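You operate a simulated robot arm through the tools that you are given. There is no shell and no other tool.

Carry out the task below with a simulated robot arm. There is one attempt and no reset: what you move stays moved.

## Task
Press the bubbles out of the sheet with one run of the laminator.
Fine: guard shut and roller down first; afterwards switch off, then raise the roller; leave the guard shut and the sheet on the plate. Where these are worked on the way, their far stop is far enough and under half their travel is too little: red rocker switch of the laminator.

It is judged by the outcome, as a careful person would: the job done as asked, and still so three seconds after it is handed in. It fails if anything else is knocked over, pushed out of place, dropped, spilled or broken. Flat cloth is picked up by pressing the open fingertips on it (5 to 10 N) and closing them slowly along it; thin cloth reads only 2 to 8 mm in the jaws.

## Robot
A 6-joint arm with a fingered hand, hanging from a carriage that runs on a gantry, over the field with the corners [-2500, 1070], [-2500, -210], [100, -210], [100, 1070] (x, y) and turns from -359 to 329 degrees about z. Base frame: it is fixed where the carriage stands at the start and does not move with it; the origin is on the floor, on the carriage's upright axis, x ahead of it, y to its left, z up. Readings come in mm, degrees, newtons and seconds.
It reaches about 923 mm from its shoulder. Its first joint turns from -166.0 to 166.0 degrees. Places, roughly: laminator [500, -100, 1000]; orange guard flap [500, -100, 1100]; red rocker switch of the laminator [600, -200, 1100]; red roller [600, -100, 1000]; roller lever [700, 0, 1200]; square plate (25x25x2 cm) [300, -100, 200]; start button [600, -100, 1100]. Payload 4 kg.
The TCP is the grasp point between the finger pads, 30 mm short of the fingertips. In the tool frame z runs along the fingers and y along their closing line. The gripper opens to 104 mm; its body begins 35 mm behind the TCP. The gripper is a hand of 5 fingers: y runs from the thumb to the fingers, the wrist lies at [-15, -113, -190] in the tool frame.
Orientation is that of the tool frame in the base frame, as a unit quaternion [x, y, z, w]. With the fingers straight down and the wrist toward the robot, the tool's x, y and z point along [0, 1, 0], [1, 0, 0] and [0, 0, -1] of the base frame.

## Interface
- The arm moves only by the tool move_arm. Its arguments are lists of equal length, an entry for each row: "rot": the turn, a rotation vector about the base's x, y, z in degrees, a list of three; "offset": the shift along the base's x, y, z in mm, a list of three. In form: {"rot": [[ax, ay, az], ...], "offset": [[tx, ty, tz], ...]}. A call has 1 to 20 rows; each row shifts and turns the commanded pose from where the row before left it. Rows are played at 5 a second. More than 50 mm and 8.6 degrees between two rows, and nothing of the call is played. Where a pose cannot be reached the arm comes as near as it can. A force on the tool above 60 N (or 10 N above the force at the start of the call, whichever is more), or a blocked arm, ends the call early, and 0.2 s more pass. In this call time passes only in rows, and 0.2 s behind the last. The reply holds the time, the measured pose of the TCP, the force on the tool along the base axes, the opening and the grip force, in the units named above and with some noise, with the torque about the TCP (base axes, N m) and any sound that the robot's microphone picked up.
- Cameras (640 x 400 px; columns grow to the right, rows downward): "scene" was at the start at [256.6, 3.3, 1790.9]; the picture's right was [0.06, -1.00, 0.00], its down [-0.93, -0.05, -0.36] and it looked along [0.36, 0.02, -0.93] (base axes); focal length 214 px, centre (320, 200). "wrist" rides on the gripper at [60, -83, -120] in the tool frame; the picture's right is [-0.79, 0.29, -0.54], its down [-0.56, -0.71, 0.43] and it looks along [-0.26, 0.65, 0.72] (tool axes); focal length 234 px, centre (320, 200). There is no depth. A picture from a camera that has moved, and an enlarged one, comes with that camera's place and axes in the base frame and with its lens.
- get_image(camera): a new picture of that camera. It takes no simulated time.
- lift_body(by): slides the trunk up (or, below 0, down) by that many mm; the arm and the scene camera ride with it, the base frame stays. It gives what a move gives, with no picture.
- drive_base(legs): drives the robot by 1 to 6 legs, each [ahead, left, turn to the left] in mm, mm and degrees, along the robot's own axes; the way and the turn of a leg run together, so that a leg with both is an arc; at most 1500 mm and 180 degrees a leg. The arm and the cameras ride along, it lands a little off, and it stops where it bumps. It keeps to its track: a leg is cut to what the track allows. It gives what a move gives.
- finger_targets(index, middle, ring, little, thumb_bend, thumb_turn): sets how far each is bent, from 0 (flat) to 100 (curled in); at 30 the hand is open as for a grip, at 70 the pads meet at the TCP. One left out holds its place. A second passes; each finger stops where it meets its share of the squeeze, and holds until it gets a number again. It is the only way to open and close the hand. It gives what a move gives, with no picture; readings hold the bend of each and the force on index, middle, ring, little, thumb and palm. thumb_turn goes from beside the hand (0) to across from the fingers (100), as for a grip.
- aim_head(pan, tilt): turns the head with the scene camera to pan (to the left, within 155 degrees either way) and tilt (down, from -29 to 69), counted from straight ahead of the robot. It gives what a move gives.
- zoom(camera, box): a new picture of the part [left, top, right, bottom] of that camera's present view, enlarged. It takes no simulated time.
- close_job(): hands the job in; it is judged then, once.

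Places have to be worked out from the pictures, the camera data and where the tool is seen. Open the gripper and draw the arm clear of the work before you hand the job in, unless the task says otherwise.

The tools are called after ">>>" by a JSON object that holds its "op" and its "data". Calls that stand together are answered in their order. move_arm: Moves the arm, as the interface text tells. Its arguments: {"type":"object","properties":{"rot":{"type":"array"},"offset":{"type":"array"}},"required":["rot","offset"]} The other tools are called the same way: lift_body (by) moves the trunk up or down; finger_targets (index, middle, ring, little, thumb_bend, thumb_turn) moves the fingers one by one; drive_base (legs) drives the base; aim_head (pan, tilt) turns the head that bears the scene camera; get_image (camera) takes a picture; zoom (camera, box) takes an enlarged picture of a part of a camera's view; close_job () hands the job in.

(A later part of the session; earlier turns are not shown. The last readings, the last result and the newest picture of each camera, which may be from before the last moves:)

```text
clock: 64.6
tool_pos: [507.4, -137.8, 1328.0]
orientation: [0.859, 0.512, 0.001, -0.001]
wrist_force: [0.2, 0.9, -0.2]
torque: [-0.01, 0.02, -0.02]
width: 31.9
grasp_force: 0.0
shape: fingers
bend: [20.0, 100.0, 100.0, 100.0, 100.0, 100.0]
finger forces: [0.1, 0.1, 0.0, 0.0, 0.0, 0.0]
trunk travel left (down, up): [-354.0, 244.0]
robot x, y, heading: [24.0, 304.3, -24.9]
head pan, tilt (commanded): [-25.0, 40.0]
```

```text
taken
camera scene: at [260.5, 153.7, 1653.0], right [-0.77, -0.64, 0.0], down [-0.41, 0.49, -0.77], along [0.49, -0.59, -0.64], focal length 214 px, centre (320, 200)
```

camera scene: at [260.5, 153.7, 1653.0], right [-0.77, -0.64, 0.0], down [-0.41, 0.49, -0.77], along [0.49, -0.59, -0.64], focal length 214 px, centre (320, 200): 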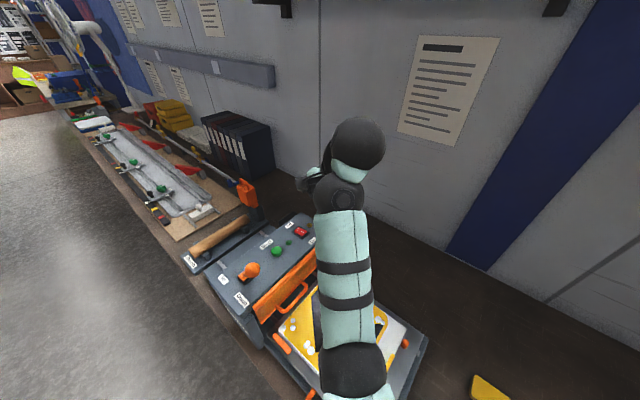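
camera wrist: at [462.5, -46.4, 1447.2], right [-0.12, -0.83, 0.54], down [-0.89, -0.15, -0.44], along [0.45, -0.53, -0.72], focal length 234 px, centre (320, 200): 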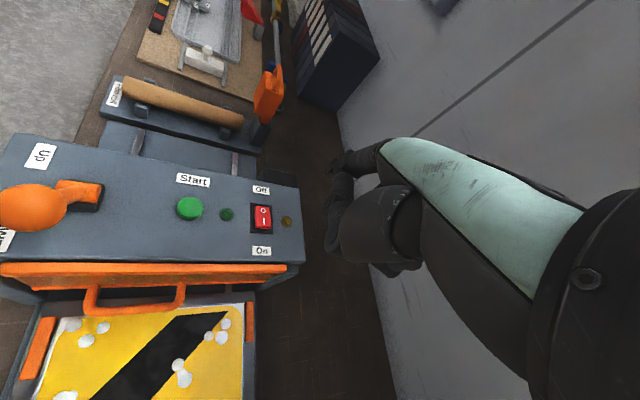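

I zoom the wrist view to fix the rocker and button positions.

>>> {"op": "zoom", "data": {"camera": "wrist", "box": [160, 160, 320, 270]}}

>>> {"op": "zoom", "data": {"camera": "scene", "box": [220, 200, 330, 290]}}

```text
3.64 times, centred on (240, 215) of wrist
camera zoom: at [462.5, -46.4, 1447.2], right [-0.12, -0.83, 0.54], down [-0.89, -0.15, -0.44], along [0.45, -0.53, -0.72], focal length 852 px, centre (611, 146)
```

zoom: 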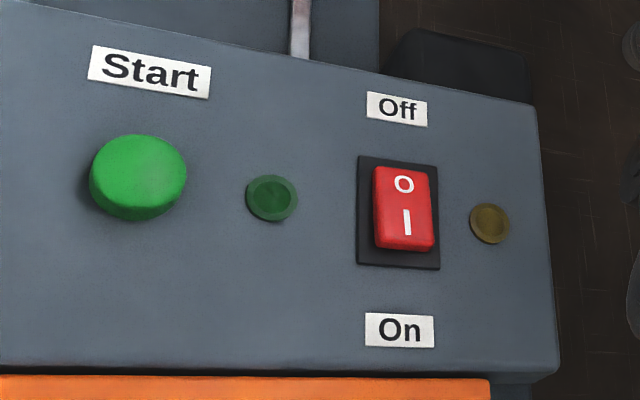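

```text
4.44 times, centred on (275, 245) of scene
camera zoom: at [260.5, 153.7, 1653.0], right [-0.77, -0.64, 0.0], down [-0.41, 0.49, -0.77], along [0.49, -0.59, -0.64], focal length 953 px, centre (520, 0)
```

zoom: 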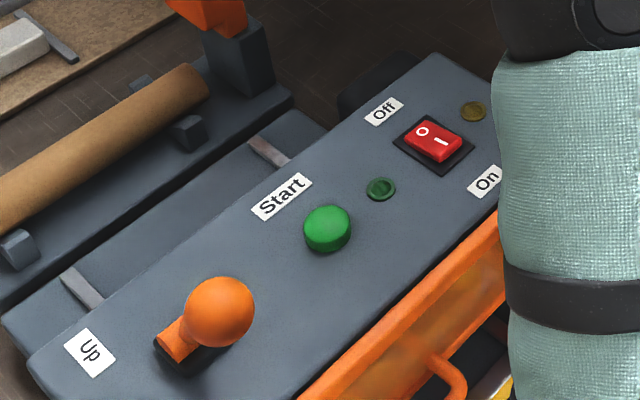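

Rocker spans x≈602–641 at y≈-176; the front (On) end is raised, so it is off now. I move the index tip above (608, -176) and lower the trunk.

>>> {"op": "move_arm", "data": {"rot": [[0, 0, 0]], "offset": [[26.3, -11.7, 0]]}}

>>> {"op": "lift_body", "data": {"by": -150}}

>>> {"op": "get_image", "data": {"camera": "wrist"}}

>>> {"op": "get_image", "data": {"camera": "scene"}}

```text
clock: 65.0
tool_pos: [534.5, -149.6, 1328.7]
orientation: [0.859, 0.512, 0.002, -0.001]
wrist_force: [0.0, -1.0, 0.0]
torque: [-0.01, -0.03, -0.02]
width: 32.4
grasp_force: 0.1
shape: fingers
bend: [20.0, 100.0, 100.0, 100.0, 100.0, 100.0]
finger forces: [0.0, 0.1, 0.1, 0.1, 0.0, 0.1]
trunk travel left (down, up): [-354.0, 244.0]
robot x, y, heading: [25.1, 306.6, -25.1]
head pan, tilt (commanded): [-25.0, 40.0]
```

```text
clock: 66.8
tool_pos: [534.3, -149.7, 1178.4]
orientation: [0.859, 0.512, 0.002, -0.001]
wrist_force: [-0.9, 0.6, 0.2]
torque: [-0.04, -0.02, -0.01]
width: 32.1
grasp_force: 0.0
shape: fingers
bend: [20.0, 100.0, 100.0, 100.0, 100.0, 100.0]
finger forces: [0.0, 0.0, 0.0, 0.0, 0.1, 0.0]
trunk travel left (down, up): [-204.0, 394.0]
robot x, y, heading: [24.9, 303.0, -25.0]
head pan, tilt (commanded): [-25.0, 40.0]
```

```text
taken
camera wrist: at [488.9, -58.3, 1297.1], right [-0.12, -0.83, 0.54], down [-0.89, -0.15, -0.44], along [0.45, -0.53, -0.72], focal length 234 px, centre (320, 200)
```

wrist: 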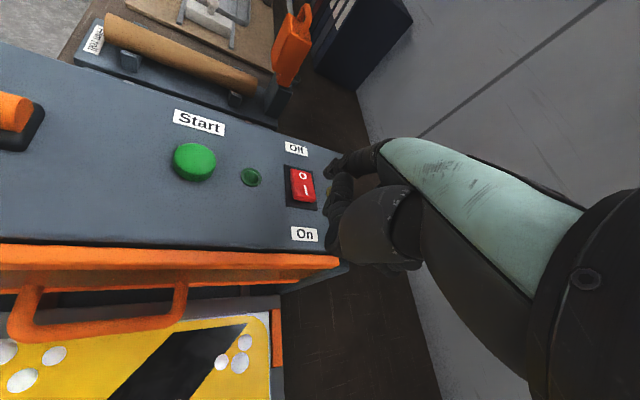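

```text
taken
camera scene: at [260.6, 153.6, 1503.0], right [-0.77, -0.64, 0.0], down [-0.41, 0.49, -0.77], along [0.49, -0.59, -0.64], focal length 214 px, centre (320, 200)
```

scene: 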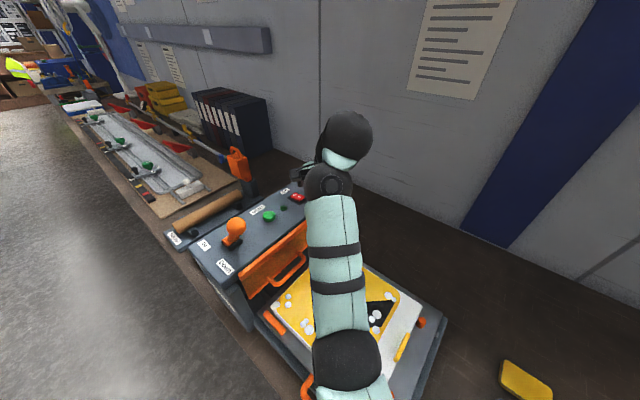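

I zoom in to see the fingertip against the rocker.

>>> {"op": "zoom", "data": {"camera": "wrist", "box": [260, 120, 400, 220]}}

>>> {"op": "zoom", "data": {"camera": "scene", "box": [250, 300, 450, 400]}}

```text
4.00 times, centred on (330, 170) of wrist
camera zoom: at [488.9, -58.3, 1297.1], right [-0.12, -0.83, 0.54], down [-0.89, -0.15, -0.44], along [0.45, -0.53, -0.72], focal length 937 px, centre (280, 320)
```

zoom: 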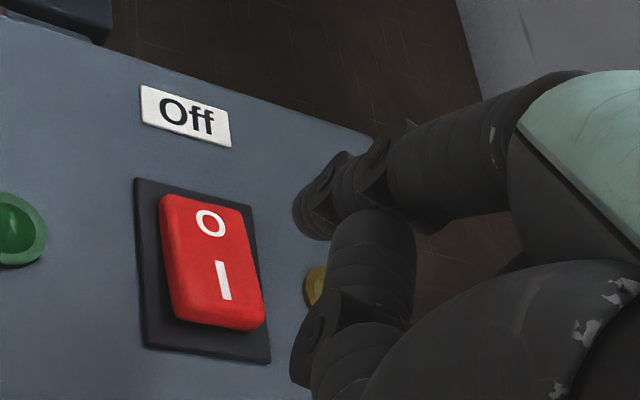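

```text
3.20 times, centred on (350, 350) of scene
camera zoom: at [260.6, 153.6, 1503.0], right [-0.77, -0.64, 0.0], down [-0.41, 0.49, -0.77], along [0.49, -0.59, -0.64], focal length 686 px, centre (224, -280)
```

zoom: 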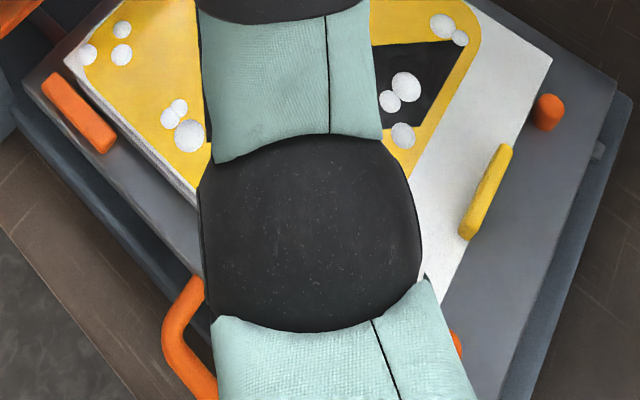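

The tip estimate is about (608, -176, 1156), right above the rocker's On half. I lower 30 mm, then step down with force checks.

>>> {"op": "lift_body", "data": {"by": -30}}

>>> {"op": "zoom", "data": {"camera": "wrist", "box": [260, 120, 400, 220]}}

```text
clock: 67.5
tool_pos: [534.2, -150.4, 1147.3]
orientation: [0.859, 0.512, 0.002, -0.001]
wrist_force: [0.3, 0.2, -0.3]
torque: [-0.02, 0.02, 0.0]
width: 31.9
grasp_force: 0.1
shape: fingers
bend: [20.0, 100.0, 100.0, 100.0, 100.0, 100.0]
finger forces: [0.0, 0.1, 0.1, 0.0, 0.1, 0.0]
trunk travel left (down, up): [-174.0, 424.0]
robot x, y, heading: [25.8, 306.2, -25.2]
head pan, tilt (commanded): [-25.0, 40.0]
```

```text
4.00 times, centred on (330, 170) of wrist
camera zoom: at [488.9, -58.3, 1267.0], right [-0.12, -0.83, 0.54], down [-0.89, -0.15, -0.44], along [0.45, -0.53, -0.72], focal length 937 px, centre (280, 320)
```

zoom: 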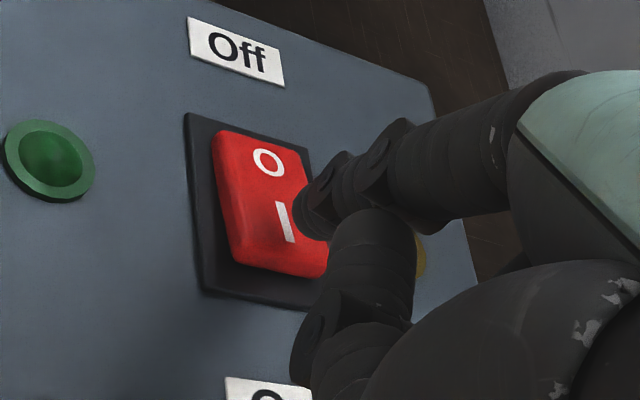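

The tip is aligned over the "I" end. I press down in small rows and listen for a click.

>>> {"op": "move_arm", "data": {"rot": [[0, 0, 0], [0, 0, 0], [0, 0, 0], [0, 0, 0], [0, 0, 0]], "offset": [[0, 0, -3], [0, 0, -3], [0, 0, -3], [0, 0, -3], [0, 0, -3]]}}

>>> {"op": "zoom", "data": {"camera": "wrist", "box": [260, 120, 400, 220]}}

```text
clock: 68.7
tool_pos: [532.7, -149.5, 1133.8]
orientation: [0.859, 0.511, 0.001, -0.001]
wrist_force: [-1.2, 0.1, 3.2]
torque: [-0.07, -0.14, -0.02]
width: 31.9
grasp_force: 1.2
shape: fingers
bend: [20.0, 100.0, 100.0, 100.0, 100.0, 100.0]
finger forces: [2.1, 0.0, 0.0, 0.0, 0.1, 0.1]
trunk travel left (down, up): [-174.0, 424.0]
robot x, y, heading: [21.8, 307.9, -25.3]
head pan, tilt (commanded): [-25.0, 40.0]
heard: click
```

```text
4.00 times, centred on (330, 170) of wrist
camera zoom: at [488.7, -58.0, 1252.1], right [-0.12, -0.83, 0.54], down [-0.89, -0.15, -0.44], along [0.45, -0.53, -0.72], focal length 937 px, centre (280, 320)
```

zoom: 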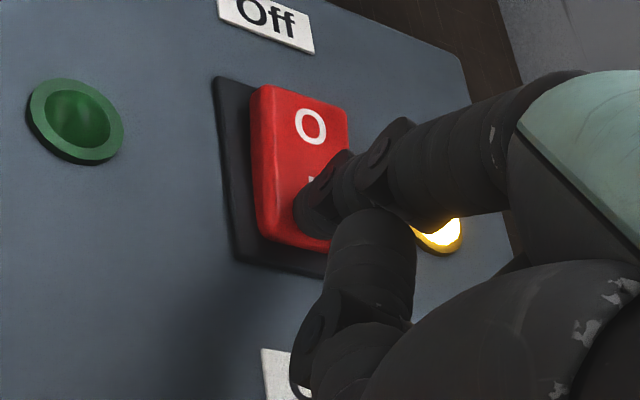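

Click heard and the amber lamp is lit. I press a little further to take it to its stop, then lift off.

>>> {"op": "move_arm", "data": {"rot": [[0, 0, 0], [0, 0, 0]], "offset": [[0, 0, -2.5], [0, 0, -2.5]]}}

>>> {"op": "zoom", "data": {"camera": "wrist", "box": [260, 120, 400, 220]}}

```text
clock: 69.3
tool_pos: [533.7, -150.8, 1130.8]
orientation: [0.859, 0.512, 0.003, 0.001]
wrist_force: [-9.0, 7.1, 19.7]
torque: [-0.32, -1.37, 0.36]
width: 32.7
grasp_force: 10.7
shape: fingers
bend: [19.0, 100.0, 100.0, 100.0, 100.0, 100.0]
finger forces: [21.3, 0.0, 0.0, 0.0, 0.0, 0.1]
trunk travel left (down, up): [-174.0, 424.0]
robot x, y, heading: [21.9, 306.0, -25.2]
head pan, tilt (commanded): [-25.0, 40.0]
```

```text
4.00 times, centred on (330, 170) of wrist
camera zoom: at [488.3, -58.5, 1249.5], right [-0.12, -0.83, 0.54], down [-0.88, -0.15, -0.44], along [0.45, -0.53, -0.72], focal length 937 px, centre (280, 320)
```

zoom: 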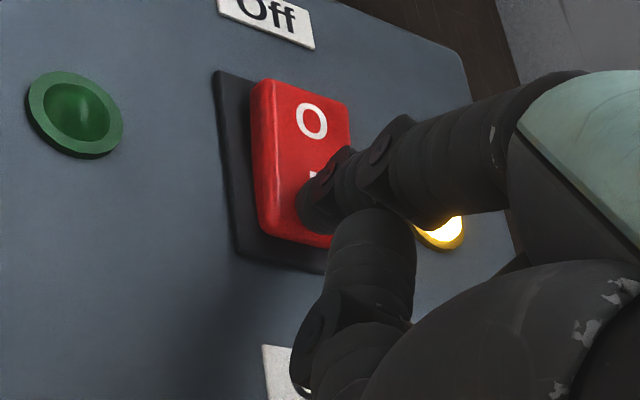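

The rocker is at its stop (20 N). I lift off and reposition for the start button at about (620, -70), with heading -15° to stay clear of the lever.

>>> {"op": "move_arm", "data": {"rot": [[0, 0, 0], [0, 0, 0]], "offset": [[0, 0, 8], [0, 0, 20]]}}

>>> {"op": "lift_body", "data": {"by": 120}}

>>> {"op": "drive_base", "data": {"legs": [[0, 0, 10], [-56, -20, 0]]}}

>>> {"op": "get_image", "data": {"camera": "wrist"}}

>>> {"op": "zoom", "data": {"camera": "wrist", "box": [160, 120, 360, 280]}}

```text
clock: 69.9
tool_pos: [533.2, -149.9, 1155.0]
orientation: [0.859, 0.511, 0.002, -0.002]
wrist_force: [-0.4, 0.2, 0.2]
torque: [-0.02, -0.01, 0.0]
width: 32.1
grasp_force: 0.1
shape: fingers
bend: [20.0, 100.0, 100.0, 100.0, 100.0, 100.0]
finger forces: [0.1, 0.1, 0.0, 0.0, 0.0, 0.0]
trunk travel left (down, up): [-174.0, 424.0]
robot x, y, heading: [24.5, 301.2, -24.9]
head pan, tilt (commanded): [-25.0, 40.0]
```

```text
clock: 71.4
tool_pos: [533.6, -149.2, 1275.7]
orientation: [0.859, 0.512, 0.001, -0.001]
wrist_force: [0.0, -0.5, -0.6]
torque: [0.02, -0.02, -0.04]
width: 32.2
grasp_force: 0.1
shape: fingers
bend: [20.0, 100.0, 100.0, 100.0, 100.0, 100.0]
finger forces: [0.0, 0.1, 0.0, 0.1, 0.1, 0.1]
trunk travel left (down, up): [-294.0, 304.0]
robot x, y, heading: [20.9, 302.7, -25.4]
head pan, tilt (commanded): [-25.0, 40.0]
```

```text
clock: 73.1
tool_pos: [543.3, -63.7, 1277.5]
orientation: [0.812, 0.583, 0.001, -0.001]
wrist_force: [-0.2, 0.1, -0.2]
torque: [0.01, 0.03, 0.01]
width: 32.2
grasp_force: 0.1
shape: fingers
bend: [20.0, 100.0, 100.0, 100.0, 100.0, 100.0]
finger forces: [0.0, 0.0, 0.0, 0.0, 0.0, 0.1]
trunk travel left (down, up): [-294.0, 304.0]
robot x, y, heading: [-30.7, 300.4, -15.1]
head pan, tilt (commanded): [-25.0, 40.0]
```

```text
taken
camera wrist: at [485.0, 20.6, 1395.4], right [0.02, -0.84, 0.54], down [-0.85, -0.3, -0.44], along [0.53, -0.45, -0.72], focal length 234 px, centre (320, 200)
```

wrist: 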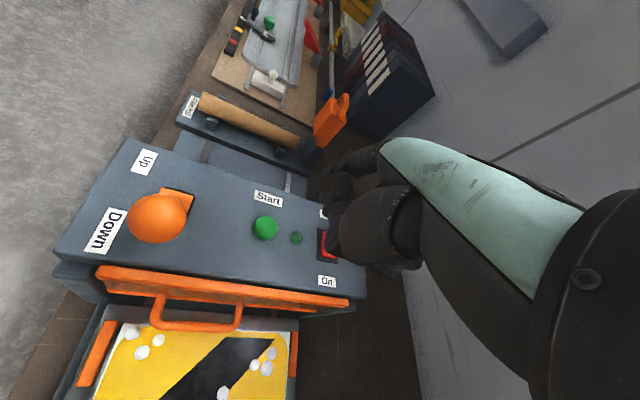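

```text
2.50 times, centred on (260, 200) of wrist
camera zoom: at [485.0, 20.6, 1395.4], right [0.02, -0.84, 0.54], down [-0.85, -0.3, -0.44], along [0.53, -0.45, -0.72], focal length 585 px, centre (470, 200)
```

zoom: 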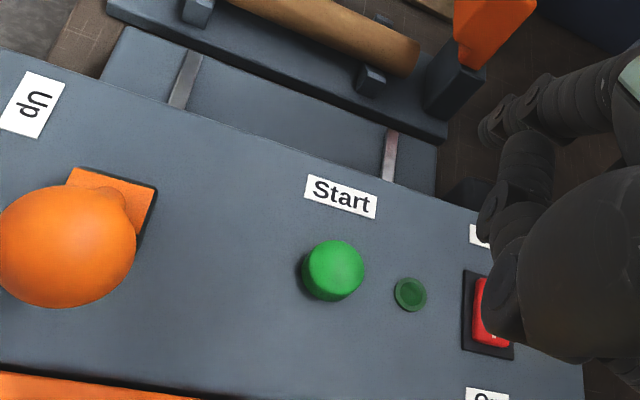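

Start button top measures (620, -70, 1116). I shift 6 mm in y and lower the trunk toward it.

>>> {"op": "move_arm", "data": {"rot": [[0, 0, 0]], "offset": [[0, 6, 0]]}}

>>> {"op": "lift_body", "data": {"by": -115}}

>>> {"op": "zoom", "data": {"camera": "wrist", "box": [220, 100, 420, 240]}}

```text
clock: 73.5
tool_pos: [544.8, -56.1, 1277.2]
orientation: [0.813, 0.583, 0.001, -0.001]
wrist_force: [-0.8, 0.4, -0.3]
torque: [0.01, 0.03, 0.02]
width: 32.1
grasp_force: 0.0
shape: fingers
bend: [20.0, 100.0, 100.0, 100.0, 100.0, 100.0]
finger forces: [0.0, 0.0, 0.0, 0.0, 0.0, 0.0]
trunk travel left (down, up): [-294.0, 304.0]
robot x, y, heading: [-35.0, 300.4, -15.7]
head pan, tilt (commanded): [-25.0, 40.0]
```

```text
clock: 74.9
tool_pos: [544.8, -55.1, 1161.5]
orientation: [0.813, 0.583, 0.002, -0.001]
wrist_force: [-0.4, 0.1, 0.3]
torque: [0.02, -0.02, 0.01]
width: 32.3
grasp_force: 0.1
shape: fingers
bend: [20.0, 100.0, 100.0, 100.0, 100.0, 100.0]
finger forces: [0.0, 0.1, 0.0, 0.1, 0.1, 0.0]
trunk travel left (down, up): [-179.0, 419.0]
robot x, y, heading: [-35.6, 300.3, -15.4]
head pan, tilt (commanded): [-25.0, 40.0]
```

```text
2.86 times, centred on (320, 170) of wrist
camera zoom: at [485.0, 26.7, 1281.0], right [0.02, -0.84, 0.54], down [-0.85, -0.3, -0.44], along [0.53, -0.45, -0.72], focal length 669 px, centre (320, 286)
```

zoom: 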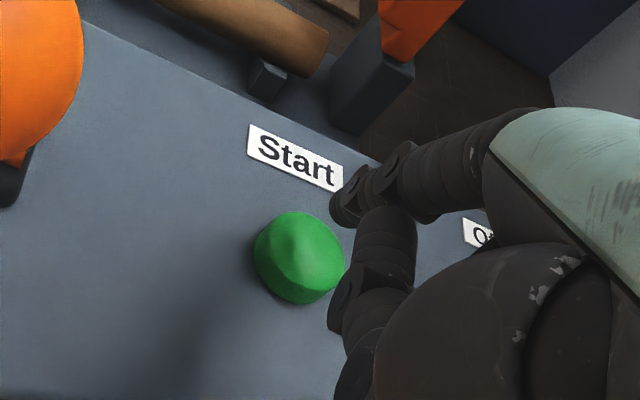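

The tip is lined up over the button. I step down onto it and listen.

>>> {"op": "move_arm", "data": {"rot": [[0, 0, 0], [0, 0, 0], [0, 0, 0], [0, 0, 0], [0, 0, 0], [0, 0, 0]], "offset": [[0, 0, -6], [0, 0, -6], [0, 0, -4], [0, 0, -3], [0, 0, -3], [0, 0, -3]]}}

>>> {"op": "zoom", "data": {"camera": "wrist", "box": [220, 100, 420, 240]}}

```text
clock: 76.3
tool_pos: [545.6, -55.8, 1136.8]
orientation: [0.812, 0.583, 0.002, -0.001]
wrist_force: [-0.2, 0.9, 0.3]
torque: [-0.01, -0.12, 0.02]
width: 32.3
grasp_force: 1.2
shape: fingers
bend: [20.0, 100.0, 100.0, 100.0, 100.0, 100.0]
finger forces: [1.6, 0.0, 0.0, 0.0, 0.0, 0.0]
trunk travel left (down, up): [-179.0, 419.0]
robot x, y, heading: [-33.2, 295.2, -15.3]
head pan, tilt (commanded): [-25.0, 40.0]
```

```text
2.86 times, centred on (320, 170) of wrist
camera zoom: at [485.6, 26.5, 1256.5], right [0.02, -0.84, 0.54], down [-0.85, -0.3, -0.44], along [0.53, -0.45, -0.72], focal length 669 px, centre (320, 286)
```

zoom: 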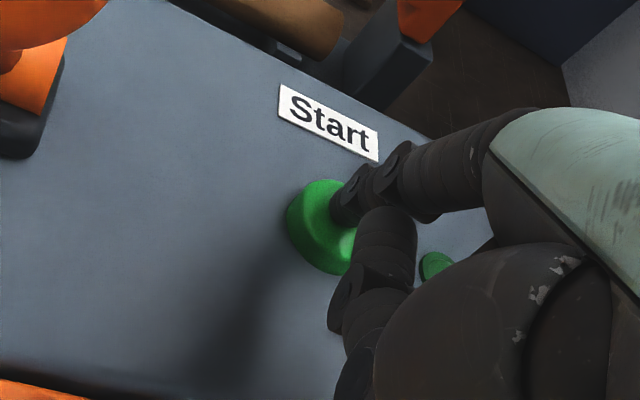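

Contact at 1.6 N on the button. I press further in small rows.

>>> {"op": "move_arm", "data": {"rot": [[0, 0, 0], [0, 0, 0]], "offset": [[0, 0, -2.5], [0, 0, -2.5]]}}

>>> {"op": "zoom", "data": {"camera": "wrist", "box": [220, 100, 420, 240]}}

```text
clock: 76.9
tool_pos: [545.0, -56.9, 1132.6]
orientation: [0.812, 0.583, 0.002, -0.001]
wrist_force: [-1.8, 1.6, 3.2]
torque: [-0.01, -0.26, 0.11]
width: 32.4
grasp_force: 2.5
shape: fingers
bend: [20.0, 100.0, 100.0, 100.0, 100.0, 100.0]
finger forces: [4.4, 0.0, 0.0, 0.0, 0.1, 0.1]
trunk travel left (down, up): [-179.0, 419.0]
robot x, y, heading: [-32.5, 295.5, -15.4]
head pan, tilt (commanded): [-25.0, 40.0]
heard: click
```

```text
2.86 times, centred on (320, 170) of wrist
camera zoom: at [485.2, 26.4, 1251.8], right [0.02, -0.84, 0.54], down [-0.85, -0.3, -0.44], along [0.53, -0.45, -0.72], focal length 669 px, centre (320, 286)
```

zoom: 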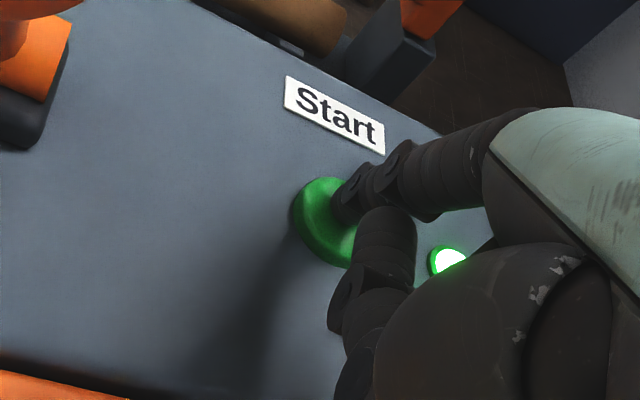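

Click and the green lamp is on: the run has started. I lift off and watch the machine.

>>> {"op": "move_arm", "data": {"rot": [[0, 0, 0], [0, 0, 0], [0, 0, 0]], "offset": [[0, 0, 10], [0, 0, 20], [0, 0, 20]]}}

>>> {"op": "get_image", "data": {"camera": "wrist"}}

>>> {"op": "get_image", "data": {"camera": "scene"}}

```text
clock: 77.7
tool_pos: [543.2, -56.3, 1181.7]
orientation: [0.813, 0.582, 0.001, -0.002]
wrist_force: [0.7, 0.2, 0.2]
torque: [0.0, -0.01, 0.0]
width: 31.9
grasp_force: 0.0
shape: fingers
bend: [20.0, 100.0, 100.0, 100.0, 100.0, 100.0]
finger forces: [0.0, 0.0, 0.0, 0.0, 0.1, 0.0]
trunk travel left (down, up): [-179.0, 419.0]
robot x, y, heading: [-37.4, 298.7, -15.1]
head pan, tilt (commanded): [-25.0, 40.0]
```

```text
taken
camera wrist: at [483.9, 26.5, 1300.2], right [0.02, -0.84, 0.54], down [-0.85, -0.3, -0.44], along [0.53, -0.45, -0.72], focal length 234 px, centre (320, 200)
```

wrist: 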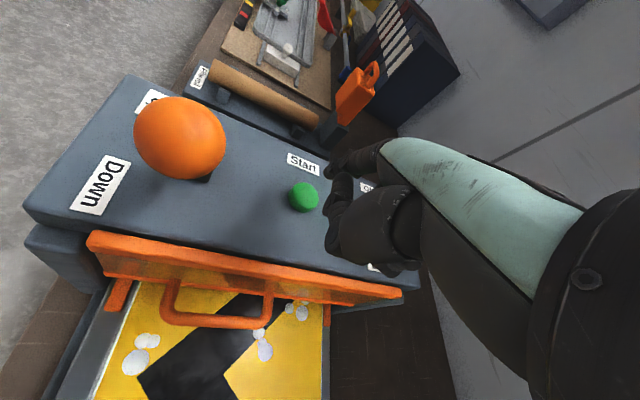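

```text
taken
camera scene: at [224.6, 191.0, 1478.0], right [-0.65, -0.76, 0.0], down [-0.49, 0.42, -0.77], along [0.58, -0.5, -0.64], focal length 214 px, centre (320, 200)
```

scene: 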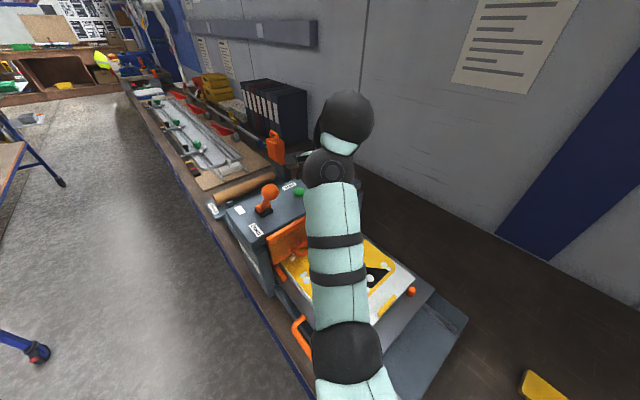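

The plate is being drawn in under the roller. I raise the arm clear while it runs.

>>> {"op": "lift_body", "data": {"by": 120}}

>>> {"op": "get_image", "data": {"camera": "wrist"}}

>>> {"op": "get_image", "data": {"camera": "scene"}}

```text
clock: 79.2
tool_pos: [543.8, -56.2, 1301.0]
orientation: [0.812, 0.583, 0.002, -0.001]
wrist_force: [-0.8, -0.7, -0.2]
torque: [0.03, 0.03, -0.05]
width: 32.1
grasp_force: 0.1
shape: fingers
bend: [20.0, 100.0, 100.0, 100.0, 100.0, 100.0]
finger forces: [0.0, 0.0, 0.1, 0.0, 0.0, 0.0]
trunk travel left (down, up): [-299.0, 299.0]
robot x, y, heading: [-33.6, 297.3, -15.6]
head pan, tilt (commanded): [-25.0, 40.0]
```

```text
taken
camera wrist: at [483.7, 26.6, 1420.1], right [0.02, -0.84, 0.54], down [-0.85, -0.3, -0.44], along [0.53, -0.45, -0.72], focal length 234 px, centre (320, 200)
```

wrist: 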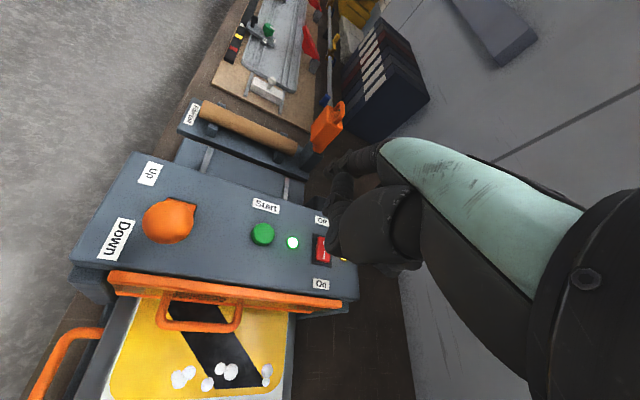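

```text
taken
camera scene: at [224.5, 191.1, 1597.9], right [-0.65, -0.76, 0.0], down [-0.49, 0.42, -0.77], along [0.58, -0.5, -0.64], focal length 214 px, centre (320, 200)
```

scene: 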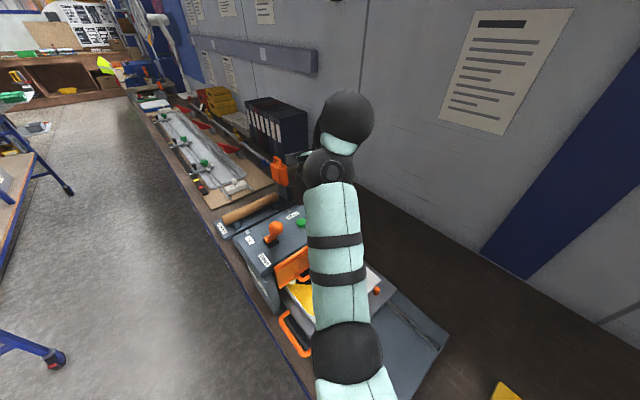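

The green lamp is lit and the plate is travelling in. I wait with still rows and look again.

>>> {"op": "move_arm", "data": {"rot": [[0, 0, 0], [0, 0, 0], [0, 0, 0], [0, 0, 0], [0, 0, 0], [0, 0, 0], [0, 0, 0], [0, 0, 0], [0, 0, 0], [0, 0, 0], [0, 0, 0], [0, 0, 0]], "offset": [[0, 0, 0], [0, 0, 0], [0, 0, 0], [0, 0, 0], [0, 0, 0], [0, 0, 0], [0, 0, 0], [0, 0, 0], [0, 0, 0], [0, 0, 0], [0, 0, 0], [0, 0, 0]]}}

>>> {"op": "get_image", "data": {"camera": "wrist"}}

>>> {"op": "get_image", "data": {"camera": "scene"}}

```text
clock: 81.8
tool_pos: [544.2, -56.0, 1302.1]
orientation: [0.812, 0.583, 0.001, -0.001]
wrist_force: [0.9, -0.5, 0.1]
torque: [0.01, 0.01, 0.0]
width: 31.9
grasp_force: 0.1
shape: fingers
bend: [20.0, 100.0, 100.0, 100.0, 100.0, 100.0]
finger forces: [0.1, 0.1, 0.1, 0.0, 0.1, 0.0]
trunk travel left (down, up): [-299.0, 299.0]
robot x, y, heading: [-34.7, 299.1, -15.3]
head pan, tilt (commanded): [-25.0, 40.0]
```

```text
taken
camera wrist: at [483.8, 26.5, 1420.2], right [0.02, -0.84, 0.54], down [-0.85, -0.3, -0.44], along [0.53, -0.45, -0.72], focal length 234 px, centre (320, 200)
```

wrist: 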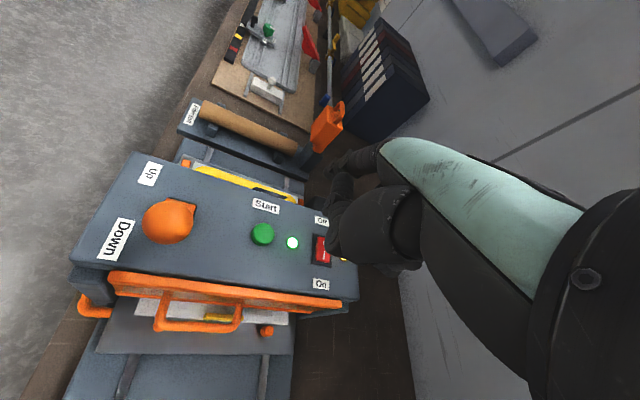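

```text
taken
camera scene: at [224.6, 191.1, 1598.0], right [-0.65, -0.76, 0.0], down [-0.49, 0.42, -0.77], along [0.58, -0.5, -0.64], focal length 214 px, centre (320, 200)
```

scene: 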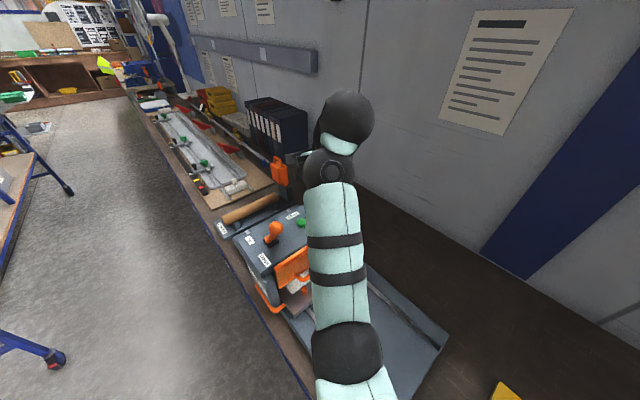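

The plate is coming out at the rear and the green lamp is still lit. I wait further.

>>> {"op": "move_arm", "data": {"rot": [[0, 0, 0], [0, 0, 0], [0, 0, 0], [0, 0, 0], [0, 0, 0], [0, 0, 0], [0, 0, 0], [0, 0, 0], [0, 0, 0], [0, 0, 0], [0, 0, 0], [0, 0, 0]], "offset": [[0, 0, 0], [0, 0, 0], [0, 0, 0], [0, 0, 0], [0, 0, 0], [0, 0, 0], [0, 0, 0], [0, 0, 0], [0, 0, 0], [0, 0, 0], [0, 0, 0], [0, 0, 0]]}}

>>> {"op": "get_image", "data": {"camera": "wrist"}}

```text
clock: 84.4
tool_pos: [543.2, -56.7, 1299.6]
orientation: [0.813, 0.583, 0.001, -0.001]
wrist_force: [0.4, -0.6, 0.2]
torque: [0.02, 0.0, 0.02]
width: 32.1
grasp_force: 0.0
shape: fingers
bend: [20.0, 100.0, 100.0, 100.0, 100.0, 100.0]
finger forces: [0.0, 0.0, 0.0, 0.0, 0.0, 0.0]
trunk travel left (down, up): [-299.0, 299.0]
robot x, y, heading: [-34.1, 300.0, -15.5]
head pan, tilt (commanded): [-25.0, 40.0]
```

```text
taken
camera wrist: at [483.8, 26.5, 1420.2], right [0.02, -0.84, 0.54], down [-0.85, -0.3, -0.44], along [0.53, -0.45, -0.72], focal length 234 px, centre (320, 200)
```

wrist: 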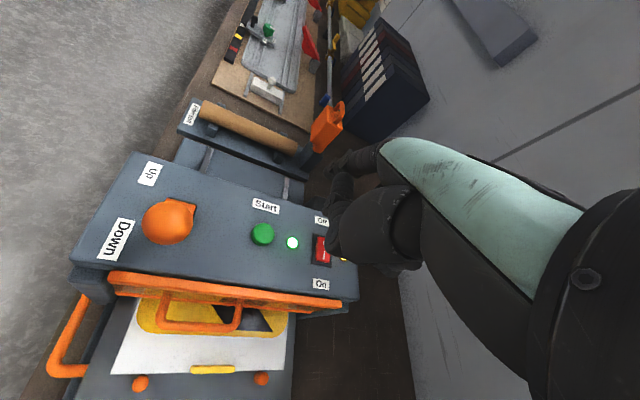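

The plate is returning to the front with a smooth sheet, lamp still on. I wait more.

>>> {"op": "move_arm", "data": {"rot": [[0, 0, 0], [0, 0, 0], [0, 0, 0], [0, 0, 0], [0, 0, 0], [0, 0, 0], [0, 0, 0], [0, 0, 0], [0, 0, 0], [0, 0, 0], [0, 0, 0], [0, 0, 0], [0, 0, 0], [0, 0, 0], [0, 0, 0]], "offset": [[0, 0, 0], [0, 0, 0], [0, 0, 0], [0, 0, 0], [0, 0, 0], [0, 0, 0], [0, 0, 0], [0, 0, 0], [0, 0, 0], [0, 0, 0], [0, 0, 0], [0, 0, 0], [0, 0, 0], [0, 0, 0], [0, 0, 0]]}}

>>> {"op": "get_image", "data": {"camera": "wrist"}}

>>> {"op": "get_image", "data": {"camera": "scene"}}

```text
clock: 87.6
tool_pos: [543.0, -56.2, 1301.8]
orientation: [0.813, 0.582, 0.001, -0.002]
wrist_force: [-1.1, 0.7, 0.7]
torque: [0.0, -0.02, 0.01]
width: 32.3
grasp_force: 0.0
shape: fingers
bend: [20.0, 100.0, 100.0, 100.0, 100.0, 100.0]
finger forces: [0.0, 0.0, 0.1, 0.1, 0.1, 0.0]
trunk travel left (down, up): [-299.0, 299.0]
robot x, y, heading: [-34.3, 299.3, -15.7]
head pan, tilt (commanded): [-25.0, 40.0]
```

```text
taken
camera wrist: at [483.8, 26.5, 1420.2], right [0.02, -0.84, 0.54], down [-0.85, -0.3, -0.44], along [0.53, -0.45, -0.72], focal length 234 px, centre (320, 200)
```

wrist: 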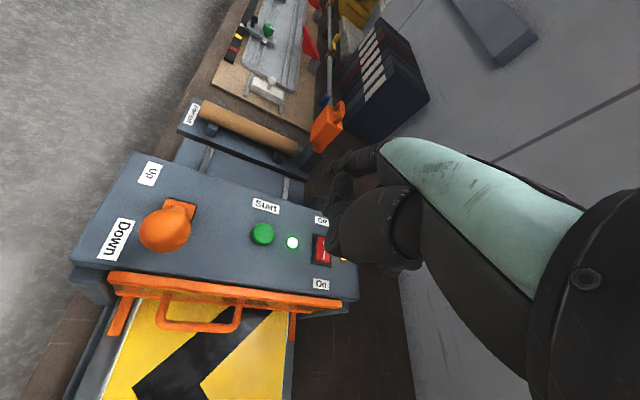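

```text
taken
camera scene: at [224.6, 191.1, 1598.0], right [-0.65, -0.76, 0.0], down [-0.49, 0.42, -0.77], along [0.58, -0.5, -0.64], focal length 214 px, centre (320, 200)
```

scene: 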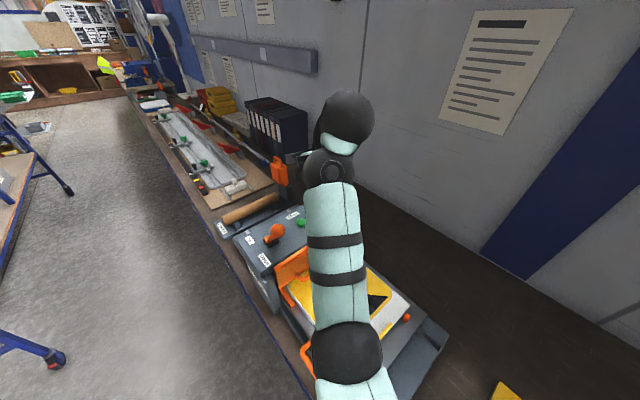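

The plate is nearly home, with lamp still lit. I wait for the run to end.

>>> {"op": "move_arm", "data": {"rot": [[0, 0, 0], [0, 0, 0], [0, 0, 0], [0, 0, 0], [0, 0, 0], [0, 0, 0], [0, 0, 0], [0, 0, 0], [0, 0, 0], [0, 0, 0]], "offset": [[0, 0, 0], [0, 0, 0], [0, 0, 0], [0, 0, 0], [0, 0, 0], [0, 0, 0], [0, 0, 0], [0, 0, 0], [0, 0, 0], [0, 0, 0]]}}

>>> {"op": "get_image", "data": {"camera": "wrist"}}

```text
clock: 89.8
tool_pos: [543.4, -55.8, 1302.5]
orientation: [0.813, 0.582, 0.001, -0.001]
wrist_force: [0.6, -0.1, 0.4]
torque: [-0.01, 0.01, 0.0]
width: 32.3
grasp_force: 0.2
shape: fingers
bend: [20.0, 100.0, 100.0, 100.0, 100.0, 100.0]
finger forces: [0.0, 0.0, 0.1, 0.1, 0.0, 0.1]
trunk travel left (down, up): [-299.0, 299.0]
robot x, y, heading: [-30.1, 296.1, -15.5]
head pan, tilt (commanded): [-25.0, 40.0]
```

```text
taken
camera wrist: at [483.8, 26.5, 1420.2], right [0.02, -0.84, 0.54], down [-0.85, -0.3, -0.44], along [0.53, -0.45, -0.72], focal length 234 px, centre (320, 200)
```

wrist: 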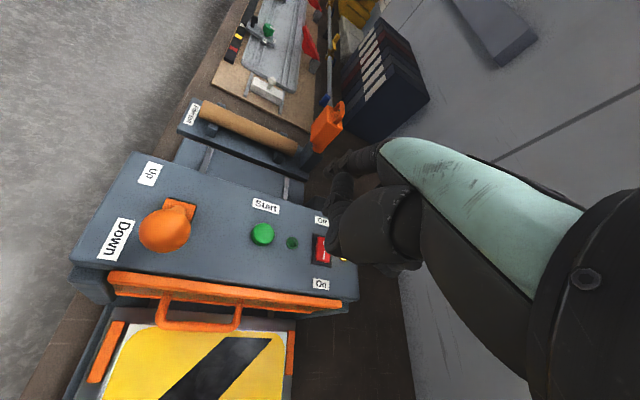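

The run has ended: lamp off, plate home and the sheet smooth. Now I go back to the rocker to press its "Off" (rear) end near (635, -176).

>>> {"op": "drive_base", "data": {"legs": [[0, 0, -9.6], [52, 28, 0]]}}

>>> {"op": "get_image", "data": {"camera": "wrist"}}

>>> {"op": "zoom", "data": {"camera": "wrist", "box": [160, 160, 320, 270]}}

```text
clock: 91.5
tool_pos: [534.4, -145.3, 1301.8]
orientation: [0.859, 0.512, 0.001, -0.001]
wrist_force: [0.2, 0.2, 0.5]
torque: [0.0, 0.03, -0.02]
width: 32.1
grasp_force: 0.0
shape: fingers
bend: [20.0, 100.0, 100.0, 100.0, 100.0, 100.0]
finger forces: [0.1, 0.1, 0.0, 0.0, 0.0, 0.1]
trunk travel left (down, up): [-299.0, 299.0]
robot x, y, heading: [18.7, 298.5, -25.1]
head pan, tilt (commanded): [-25.0, 40.0]
```

```text
taken
camera wrist: at [489.5, -53.5, 1420.2], right [-0.12, -0.83, 0.54], down [-0.89, -0.15, -0.44], along [0.45, -0.53, -0.72], focal length 234 px, centre (320, 200)
```

wrist: 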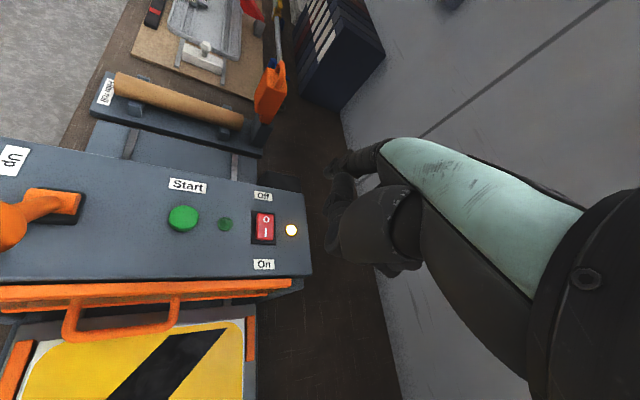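

```text
3.64 times, centred on (240, 215) of wrist
camera zoom: at [489.5, -53.5, 1420.2], right [-0.12, -0.83, 0.54], down [-0.89, -0.15, -0.44], along [0.45, -0.53, -0.72], focal length 852 px, centre (611, 146)
```

zoom: 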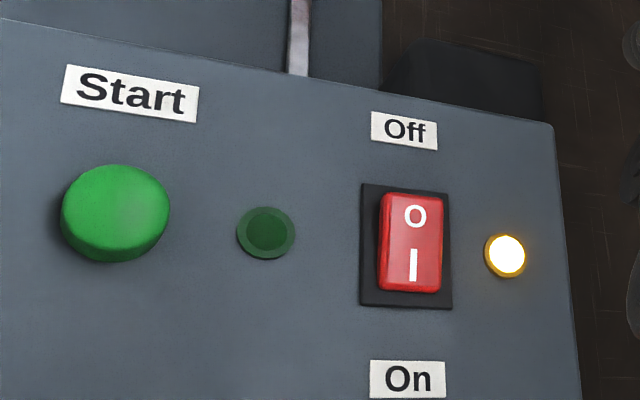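

The rocker is lit with its rear "O" end raised. I move the fingertip above (634, -175) and lower.

>>> {"op": "move_arm", "data": {"rot": [[0, 0, 0]], "offset": [[25.7, -4, 0]]}}

>>> {"op": "lift_body", "data": {"by": -148}}

>>> {"op": "zoom", "data": {"camera": "wrist", "box": [260, 120, 400, 220]}}

```text
clock: 91.9
tool_pos: [561.8, -148.9, 1301.2]
orientation: [0.859, 0.512, 0.002, -0.001]
wrist_force: [0.7, 0.4, 0.1]
torque: [-0.01, 0.0, -0.04]
width: 32.1
grasp_force: 0.0
shape: fingers
bend: [20.0, 100.0, 100.0, 100.0, 100.0, 100.0]
finger forces: [0.1, 0.1, 0.0, 0.0, 0.0, 0.0]
trunk travel left (down, up): [-299.0, 299.0]
robot x, y, heading: [22.0, 303.0, -25.0]
head pan, tilt (commanded): [-25.0, 40.0]
```

```text
clock: 93.6
tool_pos: [561.1, -150.3, 1152.2]
orientation: [0.86, 0.511, 0.001, -0.001]
wrist_force: [-0.2, 0.6, 0.5]
torque: [-0.03, 0.01, -0.01]
width: 32.0
grasp_force: 0.1
shape: fingers
bend: [20.0, 100.0, 100.0, 100.0, 100.0, 100.0]
finger forces: [0.0, 0.1, 0.1, 0.1, 0.0, 0.1]
trunk travel left (down, up): [-151.0, 447.0]
robot x, y, heading: [24.5, 302.9, -25.2]
head pan, tilt (commanded): [-25.0, 40.0]
```

```text
4.00 times, centred on (330, 170) of wrist
camera zoom: at [516.3, -57.9, 1271.4], right [-0.12, -0.83, 0.54], down [-0.89, -0.15, -0.44], along [0.45, -0.53, -0.72], focal length 937 px, centre (280, 320)
```

zoom: 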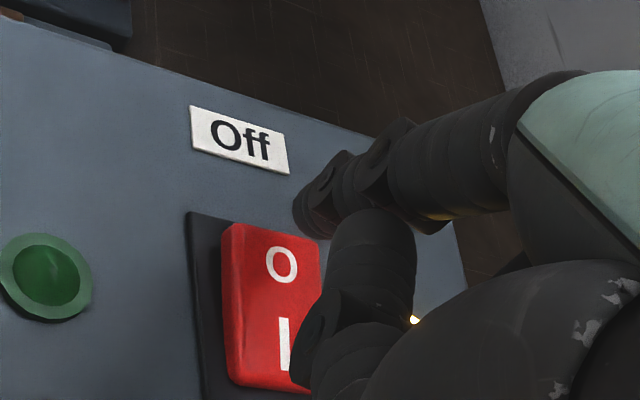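

The tip is lined up with the "O" end. I press down in small rows and listen.

>>> {"op": "move_arm", "data": {"rot": [[0, 0, 0], [0, 0, 0], [0, 0, 0], [0, 0, 0], [0, 0, 0], [0, 0, 0]], "offset": [[-2, 0, -5], [0, 0, -4], [0, 0, -3], [0, 0, -3], [0, 0, -3], [0, 0, -2]]}}

>>> {"op": "zoom", "data": {"camera": "wrist", "box": [260, 120, 400, 220]}}

```text
clock: 95.0
tool_pos: [559.4, -149.5, 1133.2]
orientation: [0.859, 0.511, 0.002, 0.0]
wrist_force: [-1.2, 1.2, 5.5]
torque: [-0.12, -0.28, 0.01]
width: 32.7
grasp_force: 1.9
shape: fingers
bend: [19.0, 100.0, 100.0, 100.0, 100.0, 100.0]
finger forces: [4.5, 0.0, 0.1, 0.0, 0.1, 0.0]
trunk travel left (down, up): [-151.0, 447.0]
robot x, y, heading: [23.1, 302.0, -25.2]
head pan, tilt (commanded): [-25.0, 40.0]
heard: click
```

```text
4.00 times, centred on (330, 170) of wrist
camera zoom: at [514.0, -57.8, 1251.5], right [-0.12, -0.83, 0.54], down [-0.89, -0.15, -0.44], along [0.45, -0.53, -0.72], focal length 937 px, centre (280, 320)
```

zoom: 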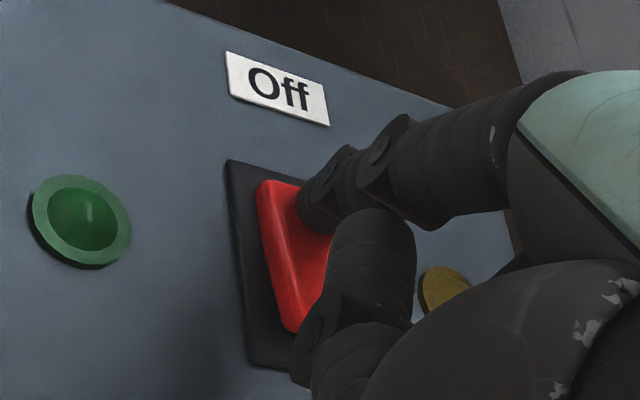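

Click heard and the amber lamp went out. I press a touch more to the stop, then lift off.

>>> {"op": "move_arm", "data": {"rot": [[0, 0, 0], [0, 0, 0]], "offset": [[0, 0, -2], [0, 0, -2]]}}

>>> {"op": "move_arm", "data": {"rot": [[0, 0, 0], [0, 0, 0]], "offset": [[0, 0, 8], [0, 0, 20]]}}

>>> {"op": "lift_body", "data": {"by": 150}}

>>> {"op": "get_image", "data": {"camera": "wrist"}}

>>> {"op": "zoom", "data": {"camera": "wrist", "box": [160, 160, 320, 270]}}

```text
clock: 95.6
tool_pos: [559.8, -149.9, 1131.5]
orientation: [0.859, 0.512, 0.002, 0.002]
wrist_force: [-5.7, 3.8, 18.1]
torque: [-0.35, -1.12, 0.12]
width: 33.4
grasp_force: 7.8
shape: fingers
bend: [18.0, 100.0, 100.0, 100.0, 100.0, 100.0]
finger forces: [15.8, 0.0, 0.0, 0.1, 0.0, 0.1]
trunk travel left (down, up): [-151.0, 447.0]
robot x, y, heading: [27.9, 302.0, -25.1]
head pan, tilt (commanded): [-25.0, 40.0]
```

```text
clock: 96.2
tool_pos: [559.5, -149.9, 1154.1]
orientation: [0.859, 0.512, 0.001, -0.002]
wrist_force: [0.0, 0.2, 0.3]
torque: [0.01, 0.02, 0.03]
width: 32.2
grasp_force: 0.0
shape: fingers
bend: [20.0, 100.0, 100.0, 100.0, 100.0, 100.0]
finger forces: [0.0, 0.0, 0.0, 0.0, 0.0, 0.1]
trunk travel left (down, up): [-151.0, 447.0]
robot x, y, heading: [25.5, 301.1, -25.2]
head pan, tilt (commanded): [-25.0, 40.0]
```

```text
clock: 98.0
tool_pos: [559.1, -148.8, 1304.3]
orientation: [0.859, 0.512, 0.002, -0.001]
wrist_force: [-0.1, -0.1, -0.5]
torque: [-0.01, 0.02, 0.01]
width: 32.5
grasp_force: 0.0
shape: fingers
bend: [20.0, 100.0, 100.0, 100.0, 100.0, 100.0]
finger forces: [0.1, 0.0, 0.0, 0.2, 0.0, 0.0]
trunk travel left (down, up): [-301.0, 297.0]
robot x, y, heading: [27.5, 303.7, -25.3]
head pan, tilt (commanded): [-25.0, 40.0]
```

```text
taken
camera wrist: at [513.7, -57.0, 1423.9], right [-0.12, -0.83, 0.54], down [-0.89, -0.15, -0.44], along [0.45, -0.53, -0.72], focal length 234 px, centre (320, 200)
```

wrist: 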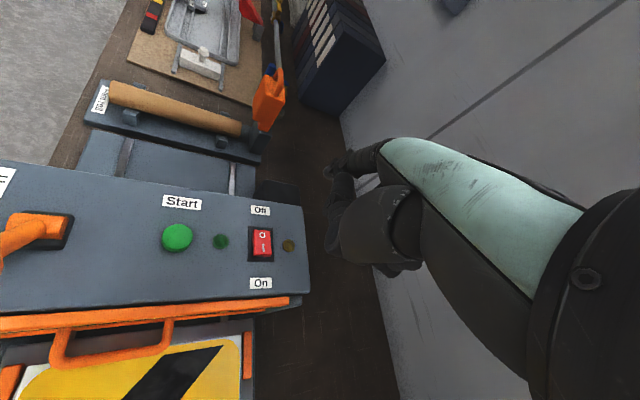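

```text
3.64 times, centred on (240, 215) of wrist
camera zoom: at [513.7, -57.0, 1423.9], right [-0.12, -0.83, 0.54], down [-0.89, -0.15, -0.44], along [0.45, -0.53, -0.72], focal length 852 px, centre (611, 146)
```

zoom: 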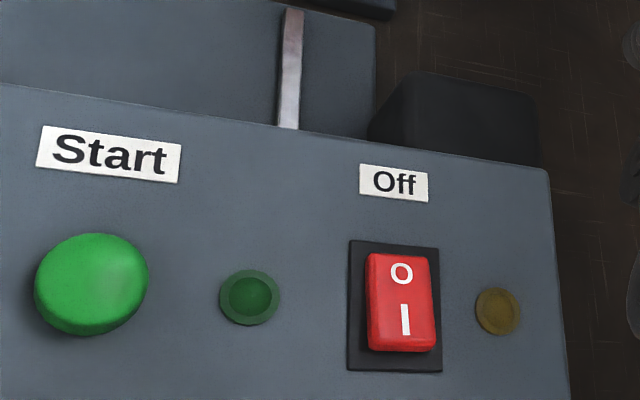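

Switched off: lamp dark, "O" end down. Now for the lever: I open the hand and drive back to the lever pose.

>>> {"op": "finger_targets", "data": {"index": 30, "middle": 30, "ring": 30, "little": 30, "thumb_bend": 30, "thumb_turn": 100}}

>>> {"op": "drive_base", "data": {"legs": [[0, 0, 11.8], [-43, 65, 0]]}}

>>> {"op": "get_image", "data": {"camera": "wrist"}}

>>> {"op": "get_image", "data": {"camera": "scene"}}

```text
clock: 99.0
tool_pos: [558.7, -147.6, 1303.6]
orientation: [0.859, 0.512, 0.002, 0.0]
wrist_force: [-0.2, -0.2, -0.6]
torque: [0.0, 0.03, 0.03]
width: 103.1
grasp_force: 0.1
shape: fingers
bend: [30.0, 30.0, 30.0, 30.0, 30.0, 97.0]
finger forces: [0.1, 0.1, 0.1, 0.1, 0.0, 0.1]
trunk travel left (down, up): [-301.0, 297.0]
robot x, y, heading: [23.4, 306.0, -24.9]
head pan, tilt (commanded): [-25.0, 40.0]
```

```text
clock: 100.8
tool_pos: [613.1, 43.1, 1304.7]
orientation: [0.801, 0.599, 0.001, -0.001]
wrist_force: [-0.8, -0.5, 0.8]
torque: [0.0, 0.0, -0.02]
width: 103.2
grasp_force: 0.2
shape: fingers
bend: [30.0, 30.0, 30.0, 30.0, 30.0, 97.0]
finger forces: [0.0, 0.1, 0.0, 0.1, 0.1, 0.0]
trunk travel left (down, up): [-301.0, 297.0]
robot x, y, heading: [-0.7, 374.9, -13.5]
head pan, tilt (commanded): [-25.0, 40.0]
```

```text
taken
camera wrist: at [550.1, 123.9, 1424.1], right [0.05, -0.84, 0.54], down [-0.83, -0.33, -0.44], along [0.55, -0.43, -0.72], focal length 234 px, centre (320, 200)
```

wrist: 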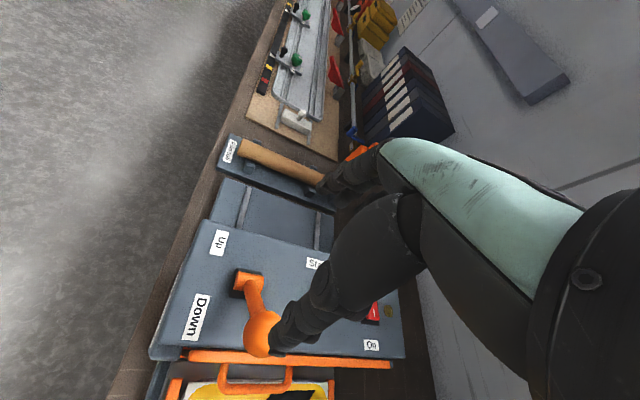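

```text
taken
camera scene: at [260.3, 276.6, 1600.0], right [-0.62, -0.79, 0.0], down [-0.51, 0.4, -0.77], along [0.6, -0.47, -0.64], focal length 214 px, centre (320, 200)
```

scene: 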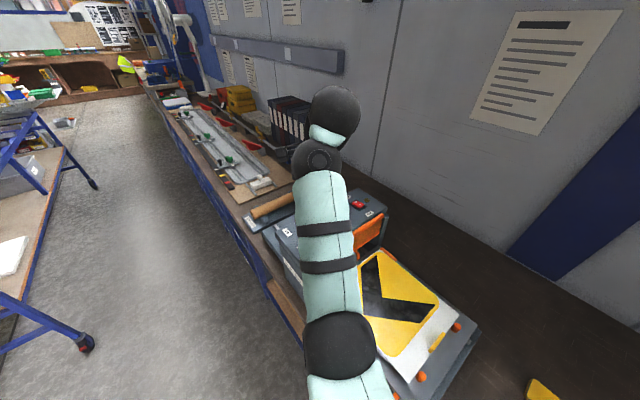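

The knob at Down measures about (564, 42, 1203). I bring the grasp point over it, partly by driving back, then check.

>>> {"op": "drive_base", "data": {"legs": [[-13, -3, 0]]}}

>>> {"op": "move_arm", "data": {"rot": [[0, 0, 0]], "offset": [[-35, 0, 0]]}}

>>> {"op": "get_image", "data": {"camera": "wrist"}}

```text
clock: 101.5
tool_pos: [599.4, 44.0, 1305.3]
orientation: [0.801, 0.598, 0.001, -0.001]
wrist_force: [0.5, -0.2, 0.5]
torque: [0.0, 0.0, 0.0]
width: 103.3
grasp_force: 0.0
shape: fingers
bend: [30.0, 30.0, 30.0, 30.0, 30.0, 97.0]
finger forces: [0.1, 0.1, 0.1, 0.0, 0.0, 0.0]
trunk travel left (down, up): [-301.0, 297.0]
robot x, y, heading: [-15.1, 375.5, -13.2]
head pan, tilt (commanded): [-25.0, 40.0]
```

```text
clock: 101.9
tool_pos: [564.4, 44.0, 1304.9]
orientation: [0.801, 0.599, 0.003, -0.001]
wrist_force: [0.3, 0.8, 0.0]
torque: [-0.02, 0.0, 0.0]
width: 103.2
grasp_force: 0.0
shape: fingers
bend: [30.0, 30.0, 30.0, 30.0, 30.0, 97.0]
finger forces: [0.0, 0.0, 0.0, 0.0, 0.1, 0.0]
trunk travel left (down, up): [-301.0, 297.0]
robot x, y, heading: [-14.2, 372.3, -13.0]
head pan, tilt (commanded): [-25.0, 40.0]
```

```text
taken
camera wrist: at [501.4, 123.9, 1424.0], right [0.05, -0.84, 0.54], down [-0.83, -0.33, -0.44], along [0.55, -0.43, -0.72], focal length 234 px, centre (320, 200)
```

wrist: 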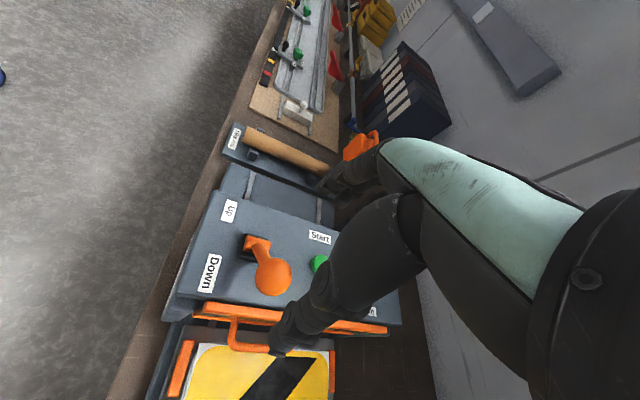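

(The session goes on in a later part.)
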